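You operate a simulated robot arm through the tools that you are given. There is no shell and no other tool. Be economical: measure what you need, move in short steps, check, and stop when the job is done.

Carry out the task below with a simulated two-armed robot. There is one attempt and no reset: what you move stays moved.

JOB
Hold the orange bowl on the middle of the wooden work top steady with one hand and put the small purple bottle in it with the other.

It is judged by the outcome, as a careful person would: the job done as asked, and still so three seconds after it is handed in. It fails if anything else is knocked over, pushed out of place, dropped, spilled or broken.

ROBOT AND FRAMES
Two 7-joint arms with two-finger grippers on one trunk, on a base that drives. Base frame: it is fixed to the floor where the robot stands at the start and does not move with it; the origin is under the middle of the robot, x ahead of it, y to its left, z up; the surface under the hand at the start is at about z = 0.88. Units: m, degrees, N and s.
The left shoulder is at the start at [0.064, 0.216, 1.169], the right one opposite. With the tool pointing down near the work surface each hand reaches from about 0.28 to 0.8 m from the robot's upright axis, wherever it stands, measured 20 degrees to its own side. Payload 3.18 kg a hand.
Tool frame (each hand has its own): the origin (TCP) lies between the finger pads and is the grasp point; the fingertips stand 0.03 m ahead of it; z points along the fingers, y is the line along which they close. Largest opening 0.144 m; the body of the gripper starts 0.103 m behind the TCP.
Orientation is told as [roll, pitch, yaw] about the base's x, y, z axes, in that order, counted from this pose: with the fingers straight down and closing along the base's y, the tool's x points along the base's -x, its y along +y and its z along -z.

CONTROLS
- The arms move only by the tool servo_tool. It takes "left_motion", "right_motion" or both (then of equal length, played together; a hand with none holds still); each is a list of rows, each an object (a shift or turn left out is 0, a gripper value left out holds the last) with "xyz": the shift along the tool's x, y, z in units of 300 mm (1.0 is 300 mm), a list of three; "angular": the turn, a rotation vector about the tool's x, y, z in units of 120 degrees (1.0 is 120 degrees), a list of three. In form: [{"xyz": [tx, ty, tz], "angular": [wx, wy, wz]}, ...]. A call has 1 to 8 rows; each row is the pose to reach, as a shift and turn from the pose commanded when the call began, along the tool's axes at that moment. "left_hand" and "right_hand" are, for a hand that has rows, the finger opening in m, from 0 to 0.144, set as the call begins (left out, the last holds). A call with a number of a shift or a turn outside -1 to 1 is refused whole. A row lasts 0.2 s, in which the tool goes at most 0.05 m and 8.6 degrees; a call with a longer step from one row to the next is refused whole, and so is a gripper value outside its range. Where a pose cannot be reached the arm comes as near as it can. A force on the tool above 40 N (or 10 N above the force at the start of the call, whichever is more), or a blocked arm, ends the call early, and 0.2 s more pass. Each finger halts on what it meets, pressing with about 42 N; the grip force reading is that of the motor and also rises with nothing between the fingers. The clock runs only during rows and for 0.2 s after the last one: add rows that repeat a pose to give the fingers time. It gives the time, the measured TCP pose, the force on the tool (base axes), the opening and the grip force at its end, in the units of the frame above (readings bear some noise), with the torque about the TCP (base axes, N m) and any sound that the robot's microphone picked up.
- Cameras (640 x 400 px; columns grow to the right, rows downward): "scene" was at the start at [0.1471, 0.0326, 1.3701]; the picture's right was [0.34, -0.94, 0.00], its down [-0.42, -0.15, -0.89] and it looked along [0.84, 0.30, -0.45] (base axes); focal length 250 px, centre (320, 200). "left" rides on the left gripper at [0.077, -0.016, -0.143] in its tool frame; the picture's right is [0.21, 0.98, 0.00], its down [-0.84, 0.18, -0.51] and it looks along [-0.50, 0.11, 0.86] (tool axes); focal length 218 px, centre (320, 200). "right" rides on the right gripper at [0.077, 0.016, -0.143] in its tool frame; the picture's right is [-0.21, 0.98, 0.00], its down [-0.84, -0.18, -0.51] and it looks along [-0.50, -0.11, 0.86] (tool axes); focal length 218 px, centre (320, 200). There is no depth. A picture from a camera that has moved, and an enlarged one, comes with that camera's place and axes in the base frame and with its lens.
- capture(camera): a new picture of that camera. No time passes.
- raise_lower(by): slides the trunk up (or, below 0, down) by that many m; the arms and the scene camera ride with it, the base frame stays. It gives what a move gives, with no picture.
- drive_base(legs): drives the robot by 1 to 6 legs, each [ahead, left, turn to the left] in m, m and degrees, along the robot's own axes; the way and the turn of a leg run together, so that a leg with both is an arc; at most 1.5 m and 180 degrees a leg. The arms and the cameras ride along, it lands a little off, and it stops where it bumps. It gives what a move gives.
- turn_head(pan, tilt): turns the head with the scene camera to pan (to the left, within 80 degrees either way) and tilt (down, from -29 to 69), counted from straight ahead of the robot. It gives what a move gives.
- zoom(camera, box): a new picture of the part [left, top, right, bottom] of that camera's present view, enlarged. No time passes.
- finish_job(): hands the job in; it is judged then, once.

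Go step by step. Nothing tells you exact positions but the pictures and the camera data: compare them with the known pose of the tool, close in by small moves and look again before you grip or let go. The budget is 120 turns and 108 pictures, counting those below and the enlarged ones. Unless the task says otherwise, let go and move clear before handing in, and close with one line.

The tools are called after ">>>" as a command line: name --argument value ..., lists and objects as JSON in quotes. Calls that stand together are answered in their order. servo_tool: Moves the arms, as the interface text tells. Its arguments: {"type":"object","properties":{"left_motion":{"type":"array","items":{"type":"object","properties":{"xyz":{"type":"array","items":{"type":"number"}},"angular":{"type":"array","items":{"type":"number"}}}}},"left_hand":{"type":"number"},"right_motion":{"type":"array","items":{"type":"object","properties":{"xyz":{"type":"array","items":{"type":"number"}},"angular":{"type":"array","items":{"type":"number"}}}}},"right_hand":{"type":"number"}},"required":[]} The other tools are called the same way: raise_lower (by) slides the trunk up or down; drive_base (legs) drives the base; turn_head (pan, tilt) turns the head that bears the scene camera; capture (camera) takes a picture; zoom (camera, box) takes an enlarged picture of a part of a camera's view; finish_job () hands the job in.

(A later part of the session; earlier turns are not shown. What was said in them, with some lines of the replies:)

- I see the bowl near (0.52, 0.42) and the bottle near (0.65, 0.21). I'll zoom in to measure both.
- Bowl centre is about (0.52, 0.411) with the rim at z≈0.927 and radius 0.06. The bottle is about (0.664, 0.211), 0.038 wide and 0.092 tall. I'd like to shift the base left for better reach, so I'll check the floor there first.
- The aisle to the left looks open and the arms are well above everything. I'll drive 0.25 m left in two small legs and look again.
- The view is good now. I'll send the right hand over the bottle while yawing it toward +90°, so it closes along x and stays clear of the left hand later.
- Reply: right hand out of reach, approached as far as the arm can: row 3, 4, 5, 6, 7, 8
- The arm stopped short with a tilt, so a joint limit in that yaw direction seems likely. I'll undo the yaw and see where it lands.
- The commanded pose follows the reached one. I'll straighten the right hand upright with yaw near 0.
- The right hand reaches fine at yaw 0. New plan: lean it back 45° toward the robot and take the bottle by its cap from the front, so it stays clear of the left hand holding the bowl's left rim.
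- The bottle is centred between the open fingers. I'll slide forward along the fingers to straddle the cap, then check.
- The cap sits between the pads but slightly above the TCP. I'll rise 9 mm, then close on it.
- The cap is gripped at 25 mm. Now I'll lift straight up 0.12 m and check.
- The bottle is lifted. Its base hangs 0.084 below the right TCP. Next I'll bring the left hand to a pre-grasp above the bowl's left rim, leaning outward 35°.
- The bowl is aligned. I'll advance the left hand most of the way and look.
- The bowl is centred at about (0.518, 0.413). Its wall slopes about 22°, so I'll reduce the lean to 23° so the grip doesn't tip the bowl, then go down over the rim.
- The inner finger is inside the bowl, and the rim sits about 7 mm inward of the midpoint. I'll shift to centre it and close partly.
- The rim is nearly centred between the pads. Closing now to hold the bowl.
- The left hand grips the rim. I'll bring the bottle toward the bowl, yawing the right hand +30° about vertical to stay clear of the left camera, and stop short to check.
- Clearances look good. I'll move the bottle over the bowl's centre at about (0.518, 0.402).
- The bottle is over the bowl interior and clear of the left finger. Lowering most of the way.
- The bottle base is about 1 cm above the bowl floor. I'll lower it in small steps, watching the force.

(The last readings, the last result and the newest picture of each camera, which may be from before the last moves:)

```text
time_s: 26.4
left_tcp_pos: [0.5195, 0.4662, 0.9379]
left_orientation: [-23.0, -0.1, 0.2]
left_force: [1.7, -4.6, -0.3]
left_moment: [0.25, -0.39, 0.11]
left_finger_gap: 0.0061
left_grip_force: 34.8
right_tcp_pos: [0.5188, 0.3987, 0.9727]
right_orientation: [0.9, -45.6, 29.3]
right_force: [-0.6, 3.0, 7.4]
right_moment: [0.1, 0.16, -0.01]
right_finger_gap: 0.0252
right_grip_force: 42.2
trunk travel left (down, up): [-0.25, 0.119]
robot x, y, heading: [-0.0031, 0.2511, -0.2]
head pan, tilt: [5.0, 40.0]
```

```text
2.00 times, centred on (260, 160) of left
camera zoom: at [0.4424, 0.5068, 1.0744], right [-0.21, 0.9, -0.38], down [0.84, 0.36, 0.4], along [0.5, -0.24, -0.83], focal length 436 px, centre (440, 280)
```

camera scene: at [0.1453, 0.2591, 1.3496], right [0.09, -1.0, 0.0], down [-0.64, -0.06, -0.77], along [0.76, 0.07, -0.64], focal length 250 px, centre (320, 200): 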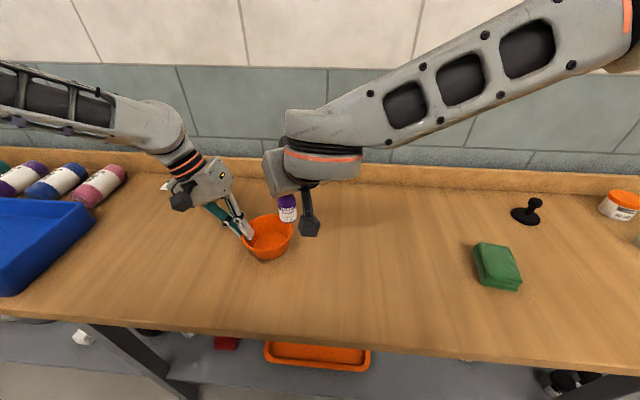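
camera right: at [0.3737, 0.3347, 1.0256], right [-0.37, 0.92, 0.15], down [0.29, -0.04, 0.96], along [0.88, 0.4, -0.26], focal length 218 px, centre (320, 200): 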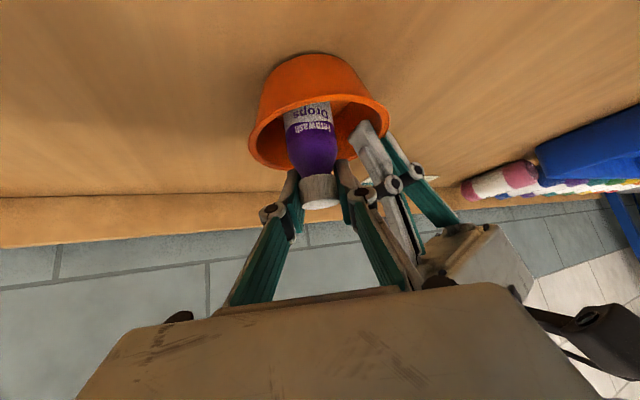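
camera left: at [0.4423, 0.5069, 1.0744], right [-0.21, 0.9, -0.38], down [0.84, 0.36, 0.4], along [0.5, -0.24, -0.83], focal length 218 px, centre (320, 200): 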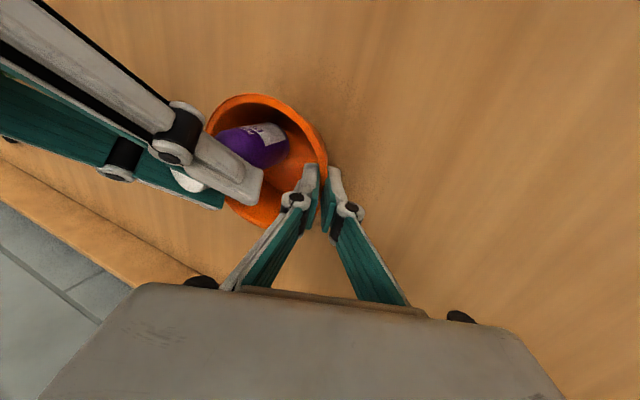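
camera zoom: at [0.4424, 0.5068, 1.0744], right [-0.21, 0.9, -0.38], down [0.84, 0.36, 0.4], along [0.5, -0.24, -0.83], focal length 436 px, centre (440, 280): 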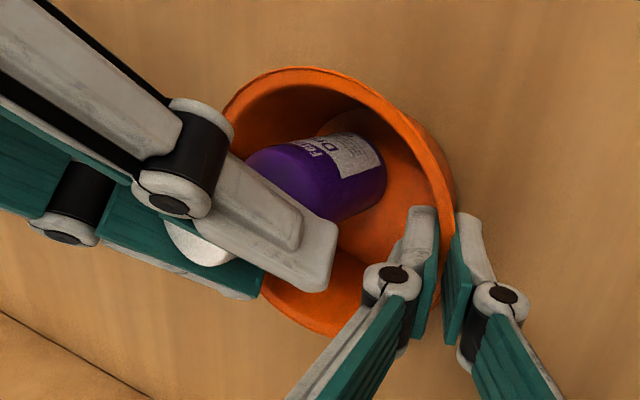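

The bottle has touched the bowl floor (about 7 N upward) and there's room around the fingers. I'll open the right hand a little to release.

>>> servo_tool --right_motion '[{"xyz": [0, 0, 0]}, {"xyz": [0, 0, 0]}]' --right_hand 0.046

>>> zoom --camera "right" --box '[220, 40, 460, 240]'

>>> zoom --camera "left" --box '[140, 60, 380, 260]'

```text
time_s: 26.9
left_tcp_pos: [0.5188, 0.4662, 0.9367]
left_orientation: [-23.0, -0.1, 0.1]
left_force: [0.6, -1.1, 4.2]
left_moment: [-0.08, -0.14, -0.01]
left_finger_gap: 0.006
left_grip_force: 34.6
right_tcp_pos: [0.5196, 0.3974, 0.9695]
right_orientation: [0.8, -45.3, 29.3]
right_force: [-0.5, 0.0, -0.3]
right_moment: [0.01, -0.02, 0.03]
right_finger_gap: 0.0458
right_grip_force: 0.0
trunk travel left (down, up): [-0.25, 0.119]
robot x, y, heading: [-0.0004, 0.2504, -0.0]
head pan, tilt: [5.0, 40.0]
```

```text
2.00 times, centred on (340, 140) of right
camera zoom: at [0.3774, 0.3339, 1.0153], right [-0.36, 0.92, 0.16], down [0.3, -0.05, 0.95], along [0.89, 0.39, -0.25], focal length 436 px, centre (280, 320)
```

zoom: 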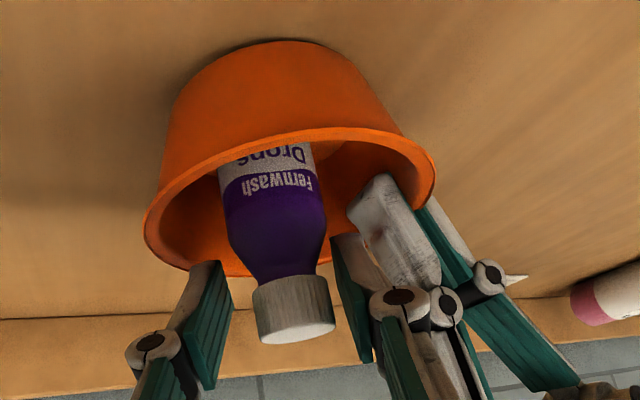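

```text
2.00 times, centred on (260, 160) of left
camera zoom: at [0.4425, 0.507, 1.0744], right [-0.21, 0.9, -0.38], down [0.84, 0.36, 0.4], along [0.5, -0.24, -0.83], focal length 436 px, centre (440, 280)
```

zoom: 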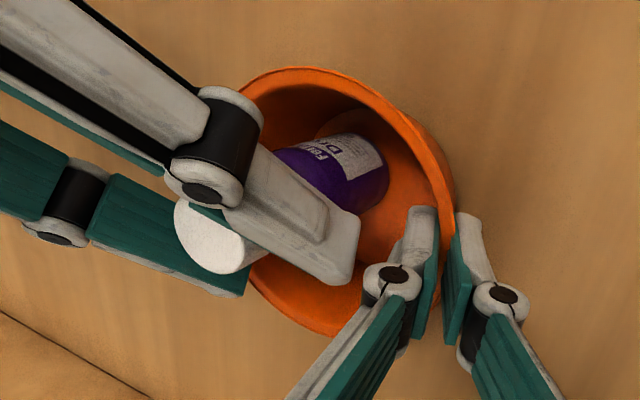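

The bottle is released and standing. I'll withdraw the right hand back along its fingers.

>>> servo_tool --right_motion '[{"xyz": [0, 0, -0.05]}, {"xyz": [0, 0, -0.12]}, {"xyz": [0, 0, -0.22]}, {"xyz": [0, 0, -0.34]}, {"xyz": [0, -0.1, -0.45]}, {"xyz": [0, -0.22, -0.5]}]'

>>> zoom --camera "left" --box '[140, 60, 380, 260]'

>>> capture --camera "scene"

```text
time_s: 28.4
left_tcp_pos: [0.5197, 0.4646, 0.9366]
left_orientation: [-23.0, 0.0, 0.1]
left_force: [-0.3, -1.7, 1.6]
left_moment: [0.01, -0.1, -0.01]
left_finger_gap: 0.006
left_grip_force: 35.1
right_tcp_pos: [0.4564, 0.2893, 1.0704]
right_orientation: [0.1, -45.1, 30.5]
right_force: [-0.5, -0.8, 0.4]
right_moment: [0.07, -0.01, 0.06]
right_finger_gap: 0.0458
right_grip_force: 0.1
trunk travel left (down, up): [-0.25, 0.119]
robot x, y, heading: [-0.0015, 0.2528, -0.0]
head pan, tilt: [5.0, 40.0]
```

```text
2.00 times, centred on (260, 160) of left
camera zoom: at [0.4427, 0.5062, 1.0744], right [-0.21, 0.9, -0.38], down [0.84, 0.36, 0.4], along [0.5, -0.24, -0.83], focal length 436 px, centre (440, 280)
```

zoom: 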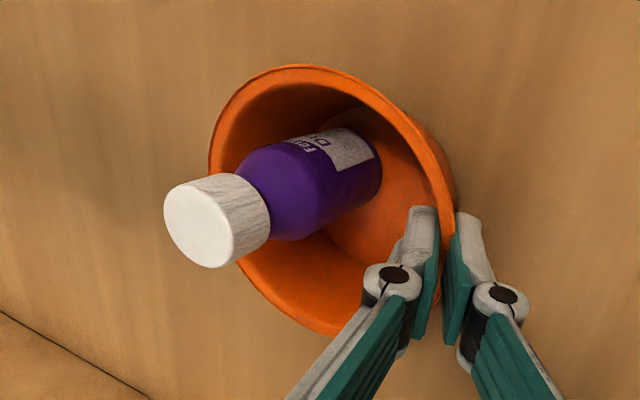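

```text
69 pictures are left
camera scene: at [0.1455, 0.2579, 1.3495], right [0.09, -1.0, 0.0], down [-0.64, -0.06, -0.77], along [0.76, 0.07, -0.64], focal length 250 px, centre (320, 200)
```

scene: 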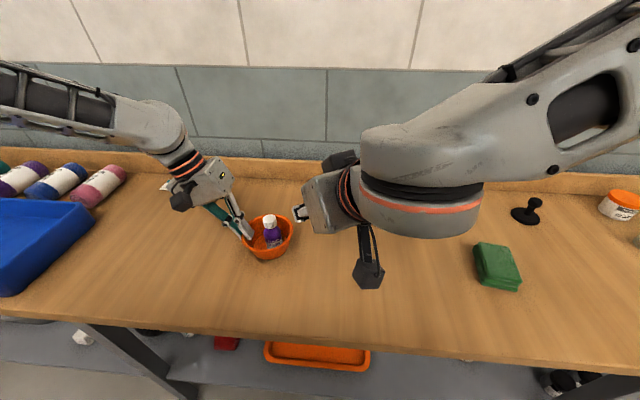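

The bottle stands in the bowl on its own. I'll open the left fingers slightly to release the rim.

>>> servo_tool --left_motion '[{"xyz": [0, 0, 0]}, {"xyz": [0, 0, 0]}]' --left_hand 0.02

>>> zoom --camera "left" --box '[140, 60, 380, 260]'

>>> zoom --camera "scene" --box '[180, 160, 340, 270]'

```text
time_s: 28.9
left_tcp_pos: [0.5188, 0.4669, 0.9369]
left_orientation: [-23.0, 0.0, 0.1]
left_force: [0.1, -0.1, 0.5]
left_moment: [0.03, -0.01, 0.0]
left_finger_gap: 0.0199
left_grip_force: 0.1
right_tcp_pos: [0.4563, 0.2911, 1.0712]
right_orientation: [-0.1, -44.9, 30.5]
right_force: [0.3, 0.4, 0.0]
right_moment: [0.0, 0.01, 0.0]
right_finger_gap: 0.0459
right_grip_force: 0.1
trunk travel left (down, up): [-0.25, 0.119]
robot x, y, heading: [0.0012, 0.2475, 0.0]
head pan, tilt: [5.0, 40.0]
```

```text
2.00 times, centred on (260, 160) of left
camera zoom: at [0.4427, 0.5074, 1.074], right [-0.21, 0.9, -0.38], down [0.84, 0.36, 0.4], along [0.5, -0.24, -0.83], focal length 436 px, centre (440, 280)
```

zoom: 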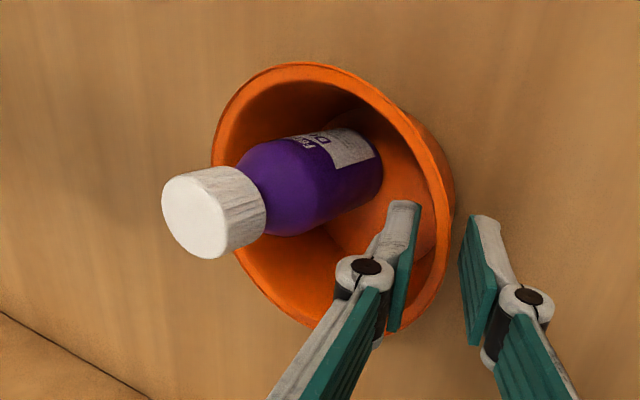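

```text
3.64 times, centred on (260, 215) of scene
camera zoom: at [0.1456, 0.2593, 1.3495], right [0.09, -1.0, 0.0], down [-0.64, -0.06, -0.77], along [0.76, 0.07, -0.64], focal length 908 px, centre (538, 146)
```

zoom: 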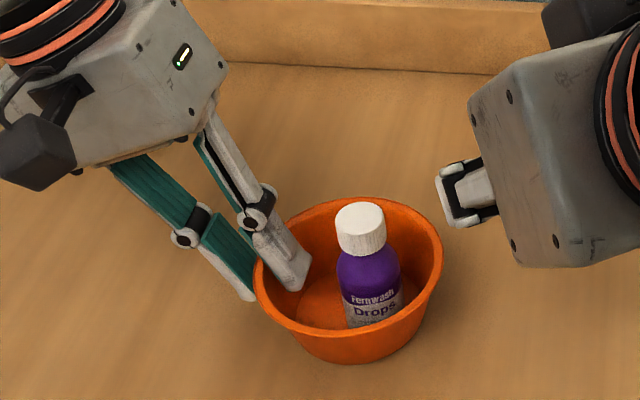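

The rim is free on both sides and the bottle is standing. I'll withdraw the left hand along its fingers and check.

>>> servo_tool --left_motion '[{"xyz": [0, 0.0, -0.05]}, {"xyz": [0, 0, -0.12]}, {"xyz": [0, 0, -0.22]}, {"xyz": [0, 0, -0.34]}, {"xyz": [0, 0, -0.45]}]'

>>> capture --camera "scene"

>>> zoom --camera "scene" --box '[180, 160, 340, 270]'

```text
time_s: 30.1
left_tcp_pos: [0.5184, 0.5173, 1.0601]
left_orientation: [-23.0, -0.1, 0.1]
left_force: [-0.7, -0.3, 0.7]
left_moment: [0.01, 0.0, 0.0]
left_finger_gap: 0.0198
left_grip_force: 0.1
right_tcp_pos: [0.4549, 0.2902, 1.0716]
right_orientation: [-0.1, -45.1, 30.6]
right_force: [-0.2, -0.1, 0.2]
right_moment: [0.0, 0.03, 0.03]
right_finger_gap: 0.0463
right_grip_force: 0.1
trunk travel left (down, up): [-0.25, 0.119]
robot x, y, heading: [-0.0025, 0.2506, -0.0]
head pan, tilt: [5.0, 40.0]
```

```text
66 pictures are left
camera scene: at [0.145, 0.2591, 1.3496], right [0.09, -1.0, 0.0], down [-0.64, -0.06, -0.77], along [0.76, 0.07, -0.64], focal length 250 px, centre (320, 200)
```

scene: 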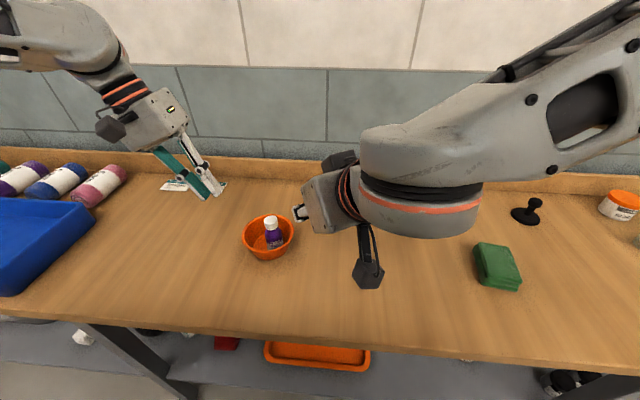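

```text
3.64 times, centred on (260, 215) of scene
camera zoom: at [0.145, 0.2591, 1.3496], right [0.09, -1.0, 0.0], down [-0.64, -0.06, -0.77], along [0.76, 0.07, -0.64], focal length 908 px, centre (538, 146)
```

zoom: 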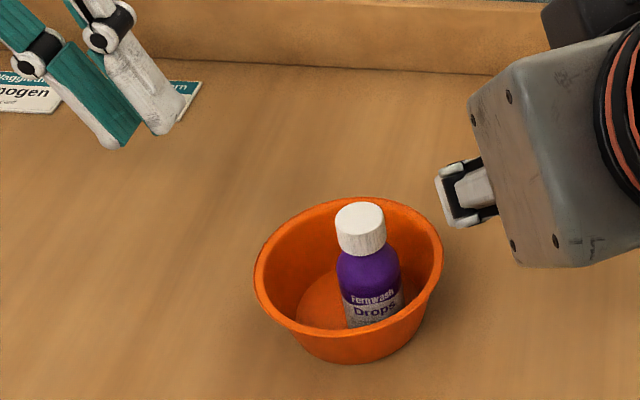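

The bowl is in its place with the bottle standing in it. Both hands are clear and nothing else has moved, so I'm handing in.

>>> finish_job

```text
The job is handed in.
```

The purple bottle is standing upright in the orange bowl: the left hand held the bowl steady by its rim while the right hand put the bottle in, and both hands have let go and moved clear.
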